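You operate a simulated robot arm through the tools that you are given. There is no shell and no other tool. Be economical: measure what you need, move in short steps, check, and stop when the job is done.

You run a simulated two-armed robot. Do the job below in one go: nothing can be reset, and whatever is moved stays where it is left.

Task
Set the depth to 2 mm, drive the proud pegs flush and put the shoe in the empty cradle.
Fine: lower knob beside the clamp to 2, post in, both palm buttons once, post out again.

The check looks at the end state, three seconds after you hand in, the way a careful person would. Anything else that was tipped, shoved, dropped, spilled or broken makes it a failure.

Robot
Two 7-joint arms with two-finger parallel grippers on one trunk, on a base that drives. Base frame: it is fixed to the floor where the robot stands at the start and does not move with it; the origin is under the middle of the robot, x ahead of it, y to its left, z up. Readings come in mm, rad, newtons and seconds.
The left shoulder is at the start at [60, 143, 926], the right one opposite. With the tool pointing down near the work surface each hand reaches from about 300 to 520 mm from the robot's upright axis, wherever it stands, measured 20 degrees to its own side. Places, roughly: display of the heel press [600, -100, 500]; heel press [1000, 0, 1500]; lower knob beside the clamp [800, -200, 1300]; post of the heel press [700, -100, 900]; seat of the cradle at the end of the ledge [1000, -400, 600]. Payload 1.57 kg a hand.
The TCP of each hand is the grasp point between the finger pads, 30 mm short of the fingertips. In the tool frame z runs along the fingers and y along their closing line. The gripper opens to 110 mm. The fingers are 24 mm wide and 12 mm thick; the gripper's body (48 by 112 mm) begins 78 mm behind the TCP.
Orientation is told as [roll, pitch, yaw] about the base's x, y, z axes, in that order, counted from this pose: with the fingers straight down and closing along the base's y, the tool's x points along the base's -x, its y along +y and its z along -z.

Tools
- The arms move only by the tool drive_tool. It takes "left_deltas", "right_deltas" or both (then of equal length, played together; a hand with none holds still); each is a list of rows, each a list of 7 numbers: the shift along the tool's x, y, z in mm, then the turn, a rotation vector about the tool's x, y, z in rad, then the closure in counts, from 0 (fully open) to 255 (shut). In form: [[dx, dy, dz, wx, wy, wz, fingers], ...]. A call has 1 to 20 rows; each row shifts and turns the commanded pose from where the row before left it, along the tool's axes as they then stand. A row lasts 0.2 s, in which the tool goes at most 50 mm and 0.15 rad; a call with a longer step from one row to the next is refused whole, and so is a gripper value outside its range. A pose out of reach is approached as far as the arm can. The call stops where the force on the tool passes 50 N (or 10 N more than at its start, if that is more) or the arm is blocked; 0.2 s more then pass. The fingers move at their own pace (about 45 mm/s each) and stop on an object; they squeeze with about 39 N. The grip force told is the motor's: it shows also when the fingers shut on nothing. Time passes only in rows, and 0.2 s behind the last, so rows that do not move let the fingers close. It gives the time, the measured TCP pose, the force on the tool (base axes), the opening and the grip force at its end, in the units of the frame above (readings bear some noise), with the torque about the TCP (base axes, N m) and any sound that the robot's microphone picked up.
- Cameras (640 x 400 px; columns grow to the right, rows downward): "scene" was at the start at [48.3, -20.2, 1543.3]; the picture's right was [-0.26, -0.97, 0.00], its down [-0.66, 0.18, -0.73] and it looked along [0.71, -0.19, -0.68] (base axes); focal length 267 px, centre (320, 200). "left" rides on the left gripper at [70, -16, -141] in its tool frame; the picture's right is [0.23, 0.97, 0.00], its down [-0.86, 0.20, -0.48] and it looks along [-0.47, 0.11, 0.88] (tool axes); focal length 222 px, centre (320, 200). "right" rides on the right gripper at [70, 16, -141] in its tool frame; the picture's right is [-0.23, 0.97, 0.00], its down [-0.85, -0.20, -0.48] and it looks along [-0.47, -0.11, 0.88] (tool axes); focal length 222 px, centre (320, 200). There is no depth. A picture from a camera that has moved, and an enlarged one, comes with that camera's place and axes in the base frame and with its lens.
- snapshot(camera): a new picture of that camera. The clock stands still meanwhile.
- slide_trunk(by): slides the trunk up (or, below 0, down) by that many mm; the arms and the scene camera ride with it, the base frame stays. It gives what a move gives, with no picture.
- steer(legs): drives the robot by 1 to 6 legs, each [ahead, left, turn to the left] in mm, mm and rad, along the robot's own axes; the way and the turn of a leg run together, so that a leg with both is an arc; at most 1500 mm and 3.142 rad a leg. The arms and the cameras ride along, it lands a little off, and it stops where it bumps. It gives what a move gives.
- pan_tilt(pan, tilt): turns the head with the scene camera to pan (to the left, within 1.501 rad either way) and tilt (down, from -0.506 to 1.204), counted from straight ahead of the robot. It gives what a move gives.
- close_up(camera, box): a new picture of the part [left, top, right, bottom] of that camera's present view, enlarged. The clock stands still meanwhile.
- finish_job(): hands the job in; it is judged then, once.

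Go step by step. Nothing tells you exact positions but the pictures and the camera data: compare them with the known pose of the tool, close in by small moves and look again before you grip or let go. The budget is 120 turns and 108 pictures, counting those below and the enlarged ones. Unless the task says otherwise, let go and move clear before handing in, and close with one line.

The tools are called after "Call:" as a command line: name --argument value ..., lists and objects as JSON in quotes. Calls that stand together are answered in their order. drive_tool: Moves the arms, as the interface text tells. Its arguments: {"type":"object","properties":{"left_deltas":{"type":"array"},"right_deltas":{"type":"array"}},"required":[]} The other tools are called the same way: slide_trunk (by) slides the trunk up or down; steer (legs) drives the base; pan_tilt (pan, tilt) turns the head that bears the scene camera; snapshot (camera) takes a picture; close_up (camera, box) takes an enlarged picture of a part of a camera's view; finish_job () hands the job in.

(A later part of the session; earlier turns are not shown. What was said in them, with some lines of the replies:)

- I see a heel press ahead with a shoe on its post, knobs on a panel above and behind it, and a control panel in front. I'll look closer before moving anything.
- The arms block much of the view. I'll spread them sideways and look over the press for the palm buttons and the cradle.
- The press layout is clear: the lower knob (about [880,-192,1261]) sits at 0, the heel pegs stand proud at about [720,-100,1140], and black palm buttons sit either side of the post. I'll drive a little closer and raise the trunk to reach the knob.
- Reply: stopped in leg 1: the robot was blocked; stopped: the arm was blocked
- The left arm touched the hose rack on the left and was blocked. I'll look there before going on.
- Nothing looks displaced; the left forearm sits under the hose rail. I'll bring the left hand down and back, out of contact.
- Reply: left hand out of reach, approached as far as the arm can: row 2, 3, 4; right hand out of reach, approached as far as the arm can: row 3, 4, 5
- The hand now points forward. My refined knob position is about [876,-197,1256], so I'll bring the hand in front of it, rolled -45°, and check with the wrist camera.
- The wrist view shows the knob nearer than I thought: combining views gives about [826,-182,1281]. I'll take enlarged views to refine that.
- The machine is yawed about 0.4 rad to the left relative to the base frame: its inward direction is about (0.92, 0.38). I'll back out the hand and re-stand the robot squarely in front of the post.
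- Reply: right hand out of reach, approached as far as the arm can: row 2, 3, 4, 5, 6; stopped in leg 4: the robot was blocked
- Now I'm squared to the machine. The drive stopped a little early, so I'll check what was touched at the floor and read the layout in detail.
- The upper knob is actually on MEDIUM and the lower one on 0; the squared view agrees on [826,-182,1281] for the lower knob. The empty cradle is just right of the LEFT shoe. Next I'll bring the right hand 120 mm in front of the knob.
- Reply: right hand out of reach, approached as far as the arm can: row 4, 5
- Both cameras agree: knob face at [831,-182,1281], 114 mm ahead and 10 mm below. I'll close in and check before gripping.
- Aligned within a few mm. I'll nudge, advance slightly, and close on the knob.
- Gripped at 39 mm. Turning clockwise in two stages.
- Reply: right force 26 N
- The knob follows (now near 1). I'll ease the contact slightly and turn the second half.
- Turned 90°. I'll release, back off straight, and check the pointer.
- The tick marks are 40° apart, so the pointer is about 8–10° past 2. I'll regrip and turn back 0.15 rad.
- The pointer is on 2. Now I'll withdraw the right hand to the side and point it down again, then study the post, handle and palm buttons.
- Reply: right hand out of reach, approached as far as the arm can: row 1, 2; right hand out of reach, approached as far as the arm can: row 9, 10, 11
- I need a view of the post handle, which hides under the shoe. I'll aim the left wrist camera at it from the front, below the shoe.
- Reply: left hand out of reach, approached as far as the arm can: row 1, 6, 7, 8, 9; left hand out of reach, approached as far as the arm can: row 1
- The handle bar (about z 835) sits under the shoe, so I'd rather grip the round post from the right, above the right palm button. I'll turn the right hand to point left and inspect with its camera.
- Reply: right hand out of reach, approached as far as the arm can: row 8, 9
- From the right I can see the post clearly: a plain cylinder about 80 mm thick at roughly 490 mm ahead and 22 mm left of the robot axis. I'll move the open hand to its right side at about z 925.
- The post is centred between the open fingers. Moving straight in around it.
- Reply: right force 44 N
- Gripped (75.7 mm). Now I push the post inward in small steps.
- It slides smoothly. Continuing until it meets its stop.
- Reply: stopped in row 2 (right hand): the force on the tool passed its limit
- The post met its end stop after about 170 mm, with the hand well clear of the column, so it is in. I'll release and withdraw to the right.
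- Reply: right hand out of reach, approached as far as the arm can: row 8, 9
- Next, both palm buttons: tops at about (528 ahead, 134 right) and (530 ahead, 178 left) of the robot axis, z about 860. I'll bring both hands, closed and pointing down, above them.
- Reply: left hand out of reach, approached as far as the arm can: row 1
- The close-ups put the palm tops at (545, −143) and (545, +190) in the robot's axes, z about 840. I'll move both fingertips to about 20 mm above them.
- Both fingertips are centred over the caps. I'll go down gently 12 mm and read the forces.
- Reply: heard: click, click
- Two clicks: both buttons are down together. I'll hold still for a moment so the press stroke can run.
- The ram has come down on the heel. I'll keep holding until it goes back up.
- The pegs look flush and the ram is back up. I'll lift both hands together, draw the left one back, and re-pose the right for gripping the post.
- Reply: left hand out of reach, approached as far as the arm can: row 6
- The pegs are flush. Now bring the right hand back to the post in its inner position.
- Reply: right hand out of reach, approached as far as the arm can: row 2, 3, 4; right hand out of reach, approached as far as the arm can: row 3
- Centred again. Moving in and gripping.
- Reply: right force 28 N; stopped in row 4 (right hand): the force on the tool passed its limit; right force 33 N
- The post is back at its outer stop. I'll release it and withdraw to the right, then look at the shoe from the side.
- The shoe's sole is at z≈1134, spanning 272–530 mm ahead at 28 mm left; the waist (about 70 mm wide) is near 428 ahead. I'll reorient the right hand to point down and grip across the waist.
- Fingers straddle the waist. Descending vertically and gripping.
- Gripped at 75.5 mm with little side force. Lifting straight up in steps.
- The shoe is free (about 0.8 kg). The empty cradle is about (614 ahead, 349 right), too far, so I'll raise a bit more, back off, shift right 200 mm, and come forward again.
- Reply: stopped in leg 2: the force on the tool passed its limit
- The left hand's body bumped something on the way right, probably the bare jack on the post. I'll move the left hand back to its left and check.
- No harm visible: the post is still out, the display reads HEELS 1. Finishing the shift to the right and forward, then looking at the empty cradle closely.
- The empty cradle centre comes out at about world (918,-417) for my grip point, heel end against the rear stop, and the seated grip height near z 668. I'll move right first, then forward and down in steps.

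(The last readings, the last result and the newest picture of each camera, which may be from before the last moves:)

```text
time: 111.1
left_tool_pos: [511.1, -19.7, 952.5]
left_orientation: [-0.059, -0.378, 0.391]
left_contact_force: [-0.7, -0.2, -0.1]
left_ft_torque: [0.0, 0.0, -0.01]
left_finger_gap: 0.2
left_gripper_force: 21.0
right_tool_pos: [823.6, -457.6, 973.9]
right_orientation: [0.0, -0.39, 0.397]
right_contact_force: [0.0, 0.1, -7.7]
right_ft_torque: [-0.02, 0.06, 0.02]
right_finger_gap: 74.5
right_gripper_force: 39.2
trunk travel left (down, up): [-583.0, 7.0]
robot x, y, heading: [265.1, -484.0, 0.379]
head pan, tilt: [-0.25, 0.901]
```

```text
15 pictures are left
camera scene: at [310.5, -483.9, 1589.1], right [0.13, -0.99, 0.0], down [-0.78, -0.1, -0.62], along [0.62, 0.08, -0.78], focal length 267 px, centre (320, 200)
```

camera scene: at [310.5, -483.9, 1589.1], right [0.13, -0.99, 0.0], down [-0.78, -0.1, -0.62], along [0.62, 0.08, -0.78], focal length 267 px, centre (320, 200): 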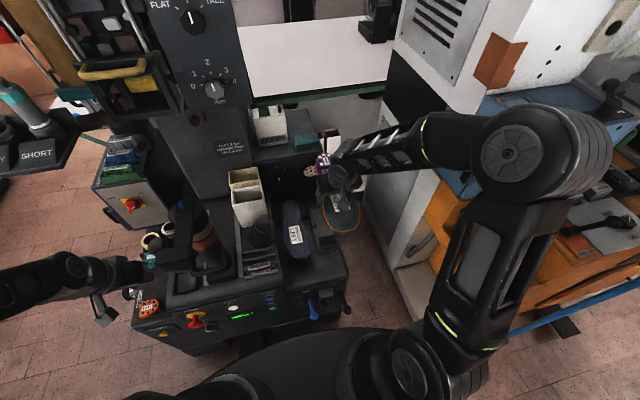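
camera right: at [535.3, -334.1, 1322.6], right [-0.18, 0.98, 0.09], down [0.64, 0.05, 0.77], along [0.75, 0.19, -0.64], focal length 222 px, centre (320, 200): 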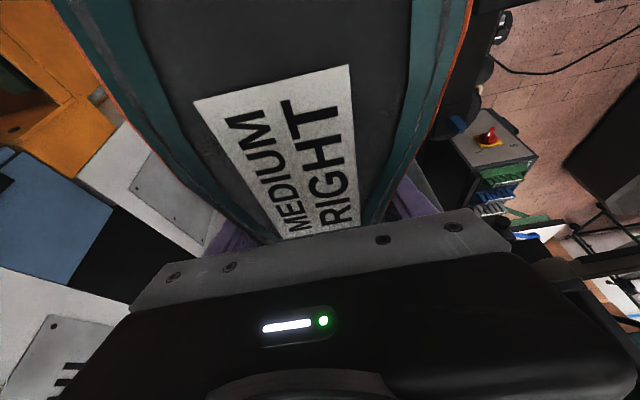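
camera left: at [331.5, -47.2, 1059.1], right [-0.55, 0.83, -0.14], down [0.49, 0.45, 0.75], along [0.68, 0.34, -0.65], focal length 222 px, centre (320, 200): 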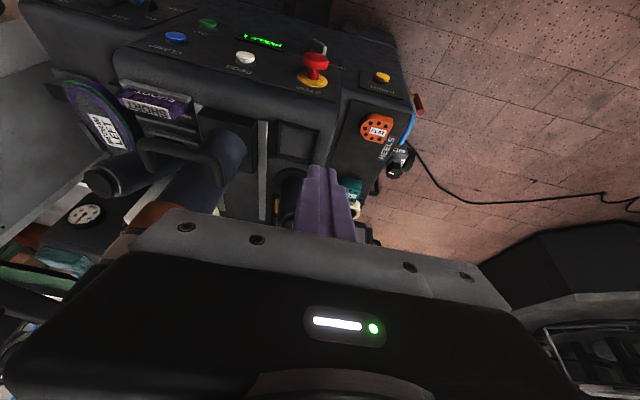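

Call:
drive_tool --right_deltas '[[0, 0, 44, 0, 0, 0, 255], [0, 0, 44, 0, 0, 0, 255], [0, 0, 44, 0, 0, 0, 255], [0, 0, 44, 0, 0, 0, 255], [0, 0, 44, 0, 0, 0, 255], [0, 0, 30, 0, 0, 0, 255], [0, 0, 0, 0, 0, 0, 255]]'

Call:
close_up --camera "scene" --box '[260, 160, 400, 270]'

```text
time: 112.7
left_tool_pos: [511.9, -20.2, 952.5]
left_orientation: [-0.059, -0.376, 0.389]
left_contact_force: [-0.4, -0.6, 0.4]
left_ft_torque: [0.04, -0.01, -0.01]
left_finger_gap: 0.0
left_gripper_force: 21.6
right_tool_pos: [909.4, -419.7, 743.4]
right_orientation: [-0.001, -0.389, 0.397]
right_contact_force: [0.1, 0.8, -7.1]
right_ft_torque: [-0.06, 0.05, 0.0]
right_finger_gap: 74.3
right_gripper_force: 38.6
trunk travel left (down, up): [-583.0, 7.0]
robot x, y, heading: [263.9, -483.2, 0.381]
head pan, tilt: [-0.25, 0.901]
```

```text
3.64 times, centred on (330, 215) of scene
camera zoom: at [311.1, -483.4, 1589.1], right [0.13, -0.99, 0.0], down [-0.78, -0.1, -0.62], along [0.62, 0.08, -0.78], focal length 970 px, centre (284, 146)
```

zoom: 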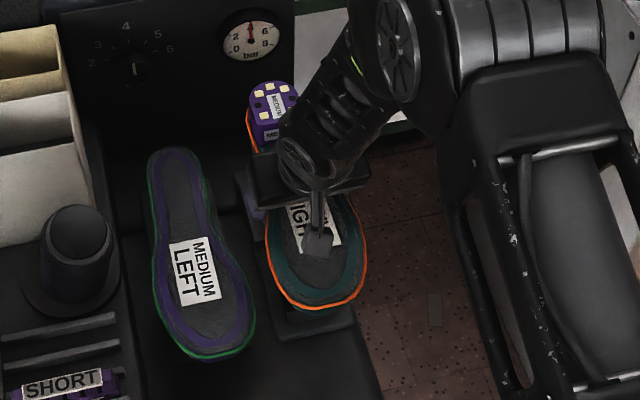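

Call:
close_up --camera "scene" --box '[310, 175, 370, 260]'

```text
4.71 times, centred on (340, 218) of scene
camera zoom: at [311.1, -483.4, 1589.1], right [0.13, -0.99, 0.0], down [-0.78, -0.1, -0.62], along [0.62, 0.08, -0.78], focal length 1256 px, centre (226, 118)
```

zoom: 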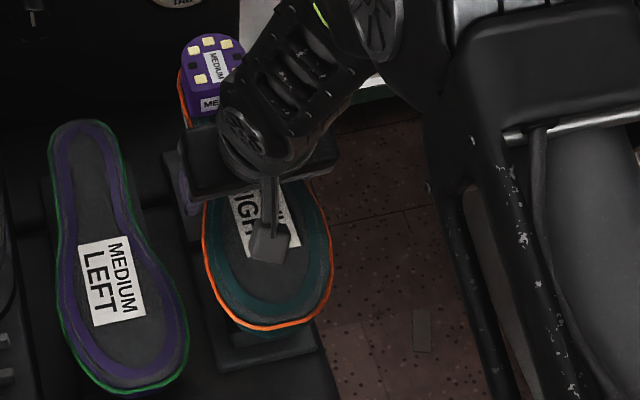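

The shoe lines up laterally with the cradle; it needs about 11 mm forward. I'll adjust and go down gently.

Call:
drive_tool --right_deltas '[[-10.5, -2, 4.3, 0, 0, 0, 255], [3.8, 0, 9.25, 0, 0, 0, 255], [3.8, 0, 9.25, 0, 0, 0, 255], [3.8, 0, 9.25, 0, 0, 0, 255], [2.3, 0, 5.5, 0, 0, 0, 255], [2.3, 0, 5.5, 0, 0, 0, 255], [0, 0, 0, 0, 0, 0, 255]]'

Call:
drive_tool --right_deltas '[[1.9, 0, 4.6, 0, 0, 0, 255], [1.9, 0, 4.6, 0, 0, 0, 255]]'

```text
time: 114.3
left_tool_pos: [511.0, -19.2, 951.7]
left_orientation: [-0.059, -0.375, 0.388]
left_contact_force: [0.6, -0.7, 0.4]
left_ft_torque: [0.0, 0.03, 0.0]
left_finger_gap: 0.0
left_gripper_force: 21.1
right_tool_pos: [922.7, -417.9, 700.2]
right_orientation: [-0.003, -0.389, 0.398]
right_contact_force: [0.8, -0.2, -7.7]
right_ft_torque: [-0.03, 0.05, 0.03]
right_finger_gap: 74.3
right_gripper_force: 38.8
trunk travel left (down, up): [-583.0, 7.0]
robot x, y, heading: [263.8, -482.6, 0.38]
head pan, tilt: [-0.25, 0.901]
```

```text
time: 114.9
left_tool_pos: [511.4, -19.3, 953.0]
left_orientation: [-0.059, -0.374, 0.386]
left_contact_force: [-0.2, -0.3, -0.3]
left_ft_torque: [0.01, 0.0, 0.02]
left_finger_gap: 0.0
left_gripper_force: 21.5
right_tool_pos: [922.1, -417.7, 692.2]
right_orientation: [-0.001, -0.391, 0.399]
right_contact_force: [0.9, 0.4, -8.1]
right_ft_torque: [-0.02, 0.04, 0.01]
right_finger_gap: 73.9
right_gripper_force: 39.1
trunk travel left (down, up): [-583.0, 7.0]
robot x, y, heading: [266.5, -481.5, 0.383]
head pan, tilt: [-0.25, 0.901]
```

Call:
close_up --camera "scene" --box '[290, 175, 370, 260]'

Call:
drive_tool --right_deltas '[[1.9, 0, 4.6, 0, 0, 0, 255], [1.9, 0, 4.6, 0, 0, 0, 255]]'

```text
4.71 times, centred on (330, 218) of scene
camera zoom: at [311.6, -483.4, 1589.1], right [0.13, -0.99, 0.0], down [-0.78, -0.1, -0.62], along [0.62, 0.08, -0.78], focal length 1256 px, centre (273, 118)
```

zoom: 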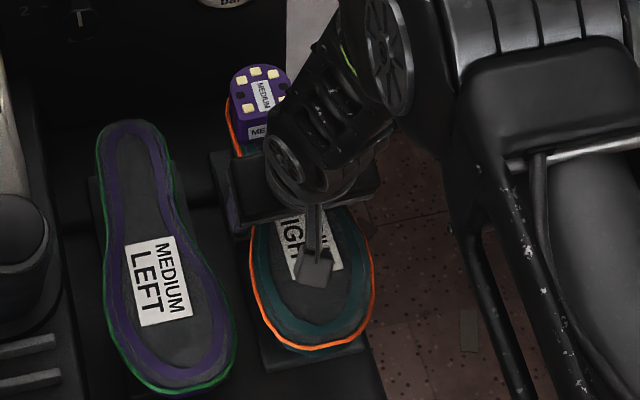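

```text
time: 115.5
left_tool_pos: [512.8, -18.9, 952.7]
left_orientation: [-0.059, -0.378, 0.39]
left_contact_force: [0.9, 0.1, 0.0]
left_ft_torque: [0.02, 0.01, 0.01]
left_finger_gap: 0.0
left_gripper_force: 21.5
right_tool_pos: [921.4, -418.2, 679.7]
right_orientation: [0.001, -0.39, 0.395]
right_contact_force: [0.0, 0.7, -6.3]
right_ft_torque: [-0.02, 0.06, -0.05]
right_finger_gap: 73.9
right_gripper_force: 38.9
trunk travel left (down, up): [-583.0, 7.0]
robot x, y, heading: [266.1, -485.8, 0.378]
head pan, tilt: [-0.25, 0.901]
```

Call:
drive_tool --right_deltas '[[1.5, 0, 3.7, 0, 0, 0, 255], [1.5, 0, 3.7, 0, 0, 0, 255]]'

Call:
drive_tool --right_deltas '[[1.1, 0, 2.8, 0, 0, 0, 255], [1.1, 0, 2.8, 0, 0, 0, 255]]'

Call:
close_up --camera "scene" --box '[290, 175, 370, 260]'

```text
time: 116.1
left_tool_pos: [511.5, -19.1, 952.7]
left_orientation: [-0.06, -0.376, 0.388]
left_contact_force: [0.2, -0.6, -0.2]
left_ft_torque: [0.04, -0.02, 0.03]
left_finger_gap: 0.0
left_gripper_force: 21.5
right_tool_pos: [922.6, -418.2, 672.2]
right_orientation: [0.0, -0.389, 0.396]
right_contact_force: [-0.3, -0.3, -6.7]
right_ft_torque: [-0.02, 0.07, -0.02]
right_finger_gap: 74.0
right_gripper_force: 38.6
trunk travel left (down, up): [-583.0, 7.0]
robot x, y, heading: [265.7, -479.5, 0.378]
head pan, tilt: [-0.25, 0.901]
```

```text
time: 116.7
left_tool_pos: [512.1, -19.7, 952.8]
left_orientation: [-0.059, -0.377, 0.391]
left_contact_force: [-0.2, -0.4, 0.8]
left_ft_torque: [0.03, -0.01, -0.01]
left_finger_gap: 0.1
left_gripper_force: 21.6
right_tool_pos: [923.1, -418.5, 667.8]
right_orientation: [0.0, -0.391, 0.398]
right_contact_force: [-0.9, 0.2, -5.1]
right_ft_torque: [0.11, -0.21, 0.04]
right_finger_gap: 74.0
right_gripper_force: 39.2
trunk travel left (down, up): [-583.0, 7.0]
robot x, y, heading: [263.6, -484.3, 0.382]
head pan, tilt: [-0.25, 0.901]
```

```text
4.71 times, centred on (330, 218) of scene
camera zoom: at [311.0, -483.5, 1589.2], right [0.13, -0.99, 0.0], down [-0.78, -0.1, -0.62], along [0.62, 0.08, -0.78], focal length 1256 px, centre (273, 118)
```

zoom: 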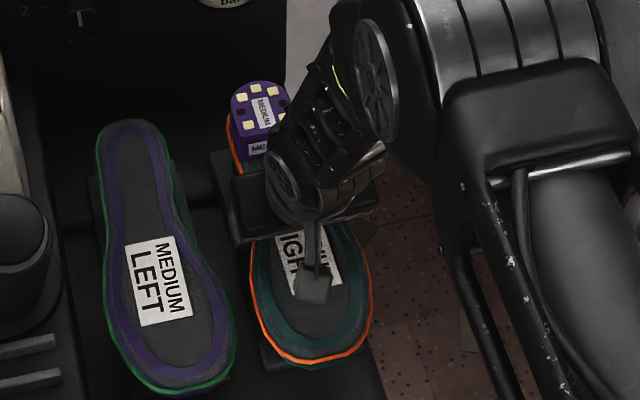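

Call:
drive_tool --right_deltas '[[0.8, 0, 1.9, 0, 0, 0, 255], [0.8, 0, 1.9, 0, 0, 0, 255], [0, 0, 0, 0, 0, 0, 255]]'

```text
time: 117.5
left_tool_pos: [510.2, -19.7, 951.9]
left_orientation: [-0.06, -0.38, 0.389]
left_contact_force: [0.3, -1.0, -0.2]
left_ft_torque: [0.02, -0.03, 0.0]
left_finger_gap: 0.0
left_gripper_force: 21.9
right_tool_pos: [922.7, -419.1, 665.7]
right_orientation: [-0.002, -0.392, 0.397]
right_contact_force: [0.2, -1.9, 10.3]
right_ft_torque: [0.02, 0.89, 0.08]
right_finger_gap: 73.5
right_gripper_force: 38.7
trunk travel left (down, up): [-583.0, 7.0]
robot x, y, heading: [263.1, -481.9, 0.379]
head pan, tilt: [-0.25, 0.901]
```

The shoe is carried by the cradle. Releasing slowly.

Call:
drive_tool --right_deltas '[[-0.4, 0, -0.9, 0, 0, 0, 200], [0, 0, 0, 0, 0, 0, 80], [0, 0, 0, 0, 0, 0, 60], [0, 0, 0, 0, 0, 0, 45], [0, 0, 0, 0, 0, 0, 35], [0, 0, 0, 0, 0, 0, 35]]'

Call:
close_up --camera "scene" --box '[290, 175, 370, 260]'

Call:
snapshot --camera "right"

```text
time: 118.9
left_tool_pos: [512.4, -19.7, 953.0]
left_orientation: [-0.06, -0.377, 0.39]
left_contact_force: [0.7, -0.1, -0.5]
left_ft_torque: [-0.01, -0.01, 0.01]
left_finger_gap: 0.0
left_gripper_force: 21.2
right_tool_pos: [920.9, -417.2, 663.9]
right_orientation: [0.0, -0.389, 0.396]
right_contact_force: [-0.6, -0.3, -0.1]
right_ft_torque: [0.0, 0.04, 0.0]
right_finger_gap: 94.6
right_gripper_force: 0.1
trunk travel left (down, up): [-583.0, 7.0]
robot x, y, heading: [262.6, -481.8, 0.38]
head pan, tilt: [-0.25, 0.901]
```

```text
4.71 times, centred on (330, 218) of scene
camera zoom: at [310.6, -483.5, 1589.1], right [0.13, -0.99, 0.0], down [-0.78, -0.1, -0.62], along [0.62, 0.08, -0.78], focal length 1256 px, centre (273, 118)
```

zoom: 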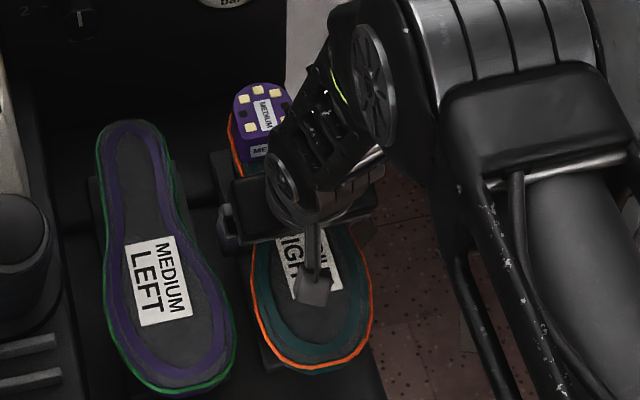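

```text
9 pictures are left
camera right: at [806.9, -448.5, 768.5], right [-0.18, 0.98, 0.09], down [0.64, 0.05, 0.77], along [0.75, 0.19, -0.64], focal length 222 px, centre (320, 200)
```

right: 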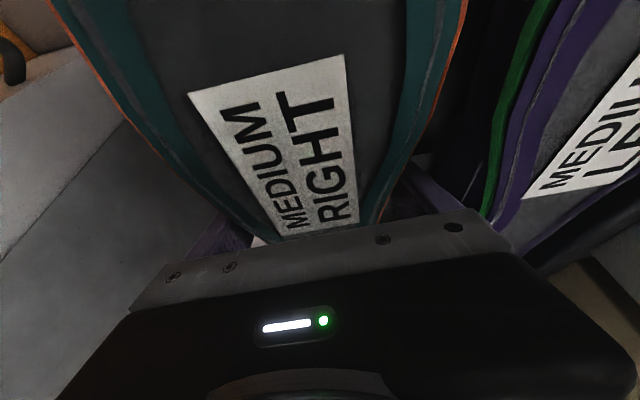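

The shoe stays put. Withdrawing upward.

Call:
drive_tool --right_deltas '[[-3.8, 0, -9.25, 0, 0, 0, 35], [-7.6, 0, -18.5, 0, 0, 0, 35], [-7.6, 0, -18.5, 0, 0, 0, 35], [-11.4, 0, -27.7, 0, 0, 0, 35], [-11.4, 0, -27.7, 0, 0, 0, 35], [0, 0, -44, 0, 0, 0, 35], [0, 0, -44, 0, 0, 0, 35], [0, 0, -44, 0, 0, 0, 35], [0, 0, -44, 0, 0, 0, 35], [0, 0, 0, 0, 0, 0, 35]]'

Call:
close_up --camera "scene" --box '[290, 165, 370, 260]'

```text
time: 121.1
left_tool_pos: [511.6, -18.1, 952.2]
left_orientation: [-0.061, -0.376, 0.389]
left_contact_force: [-0.4, -0.5, 0.1]
left_ft_torque: [0.01, -0.01, -0.03]
left_finger_gap: 0.0
left_gripper_force: 21.4
right_tool_pos: [859.8, -444.1, 937.0]
right_orientation: [0.0, -0.389, 0.397]
right_contact_force: [0.1, -0.6, -0.2]
right_ft_torque: [0.04, -0.01, 0.0]
right_finger_gap: 95.0
right_gripper_force: 0.0
trunk travel left (down, up): [-583.0, 7.0]
robot x, y, heading: [264.2, -483.8, 0.378]
head pan, tilt: [-0.25, 0.901]
```

```text
4.21 times, centred on (330, 212) of scene
camera zoom: at [311.3, -483.3, 1589.1], right [0.13, -0.99, 0.0], down [-0.78, -0.1, -0.62], along [0.62, 0.08, -0.78], focal length 1124 px, centre (278, 147)
```

zoom: 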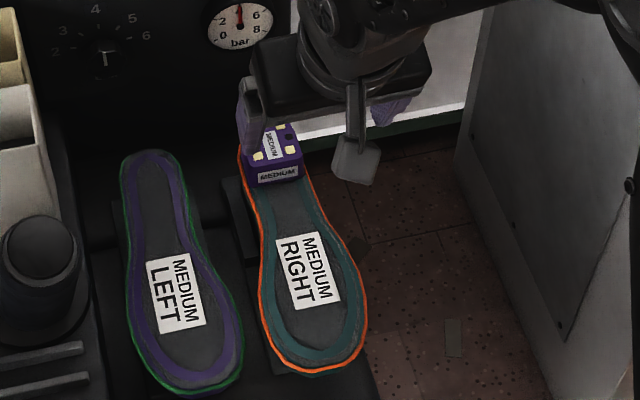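

The shoe lies level and parallel to the LEFT one. I'll draw the right hand further back and take a last look at the cradle and the post.

Call:
drive_tool --right_deltas '[[20, 0, -35, 0, 0, 0, 35], [30, 0, -30, 0, 0, 0, 35], [35, 0, -20, 0, 0, 0, 35], [35, 0, 0, 0, 0, 0, 35], [35, 0, 0, 0, 0, 0, 35], [0, 0, 0, 0, 0, 0, 35]]'

Call:
snapshot --camera "right"

Call:
pan_tilt --pan 0.1 --tilt 0.8

Call:
snapshot --camera "scene"

```text
time: 122.5
left_tool_pos: [510.2, -19.3, 952.2]
left_orientation: [-0.059, -0.378, 0.39]
left_contact_force: [-0.7, 0.3, -0.1]
left_ft_torque: [-0.01, -0.01, 0.02]
left_finger_gap: 0.1
left_gripper_force: 21.7
right_tool_pos: [707.3, -509.1, 960.6]
right_orientation: [-0.001, -0.388, 0.397]
right_contact_force: [-0.9, -0.3, 0.6]
right_ft_torque: [0.0, 0.02, -0.02]
right_finger_gap: 94.6
right_gripper_force: 0.2
right hand out of reach, approached as far as the arm can: row 5
trunk travel left (down, up): [-583.0, 7.0]
robot x, y, heading: [263.2, -483.0, 0.38]
head pan, tilt: [-0.25, 0.901]
```

```text
7 pictures are left
camera right: at [592.7, -538.7, 1064.9], right [-0.18, 0.98, 0.09], down [0.64, 0.05, 0.77], along [0.75, 0.19, -0.64], focal length 222 px, centre (320, 200)
```

right: 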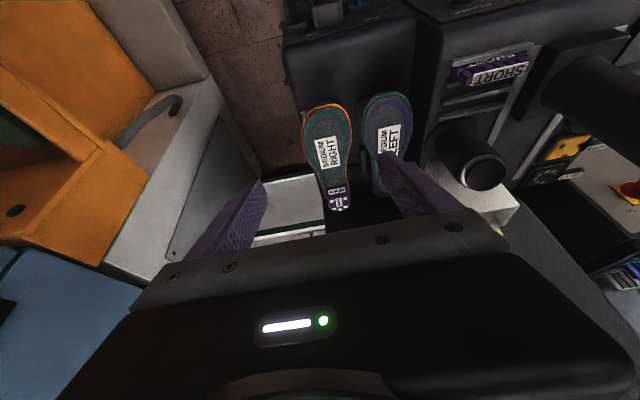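

```text
time: 123.3
left_tool_pos: [511.2, -19.1, 953.0]
left_orientation: [-0.059, -0.379, 0.389]
left_contact_force: [0.1, 0.0, -0.5]
left_ft_torque: [-0.03, 0.02, -0.02]
left_finger_gap: 0.2
left_gripper_force: 21.0
right_tool_pos: [707.2, -508.1, 961.2]
right_orientation: [0.0, -0.389, 0.395]
right_contact_force: [0.4, -1.3, -0.8]
right_ft_torque: [-0.02, 0.01, -0.02]
right_finger_gap: 94.8
right_gripper_force: 0.0
trunk travel left (down, up): [-583.0, 7.0]
robot x, y, heading: [264.8, -483.1, 0.387]
head pan, tilt: [0.099, 0.799]
```

```text
6 pictures are left
camera scene: at [307.3, -456.3, 1597.0], right [0.46, -0.89, 0.0], down [-0.64, -0.33, -0.7], along [0.62, 0.32, -0.72], focal length 267 px, centre (320, 200)
```

scene: 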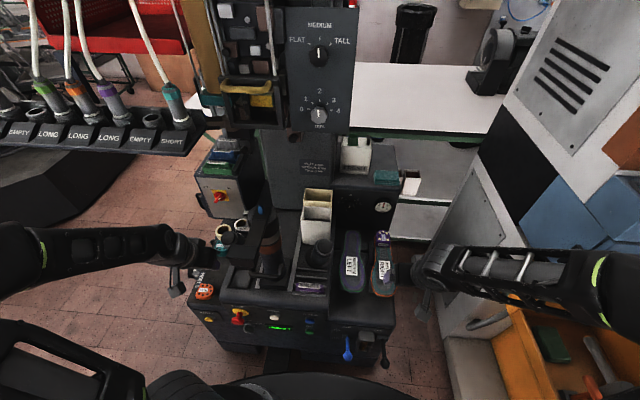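

Call:
close_up --camera "scene" --box '[190, 190, 410, 350]'

Call:
close_up --camera "scene" --box '[290, 85, 350, 135]'

```text
2.50 times, centred on (300, 270) of scene
camera zoom: at [307.3, -456.3, 1597.0], right [0.46, -0.89, 0.0], down [-0.64, -0.33, -0.7], along [0.62, 0.32, -0.72], focal length 667 px, centre (370, 25)
```

zoom: 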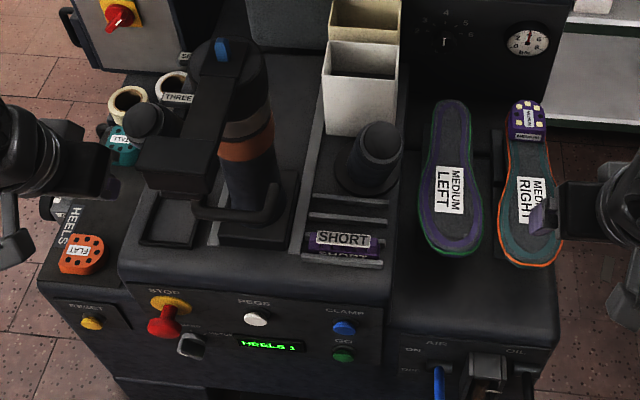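

```text
8.00 times, centred on (320, 110) of scene
camera zoom: at [307.3, -456.3, 1597.0], right [0.46, -0.89, 0.0], down [-0.64, -0.33, -0.7], along [0.62, 0.32, -0.72], focal length 2135 px, centre (320, 920)
```

zoom: 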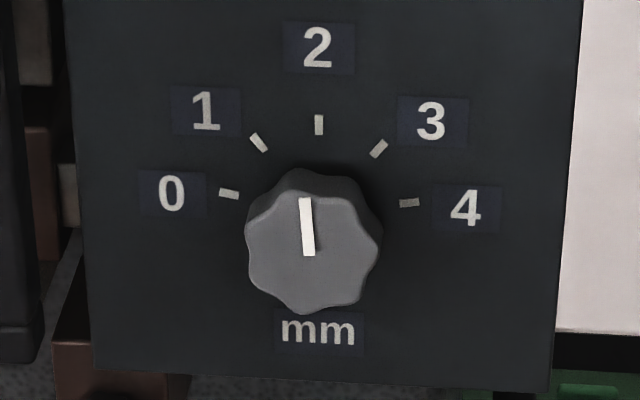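

All is as asked: the knob is on 2, the pegs are flush (HEELS 1), the post is out, and the shoe is in the cradle. Both hands are clear, so I'm handing in.

Call:
finish_job

```text
The job is handed in.
```

The job is done and handed in: depth knob set to 2 mm (pointer within about 0.1 mm of the mark), pegs driven flush with one press of both palm buttons, post back out, and the shoe in the empty cradle. Along the way the left arm touched the hose rail, the base bumped something at the front of the machine, and the left hand hit something by the post, probably the bare jack; nothing looked moved or damaged afterwards.
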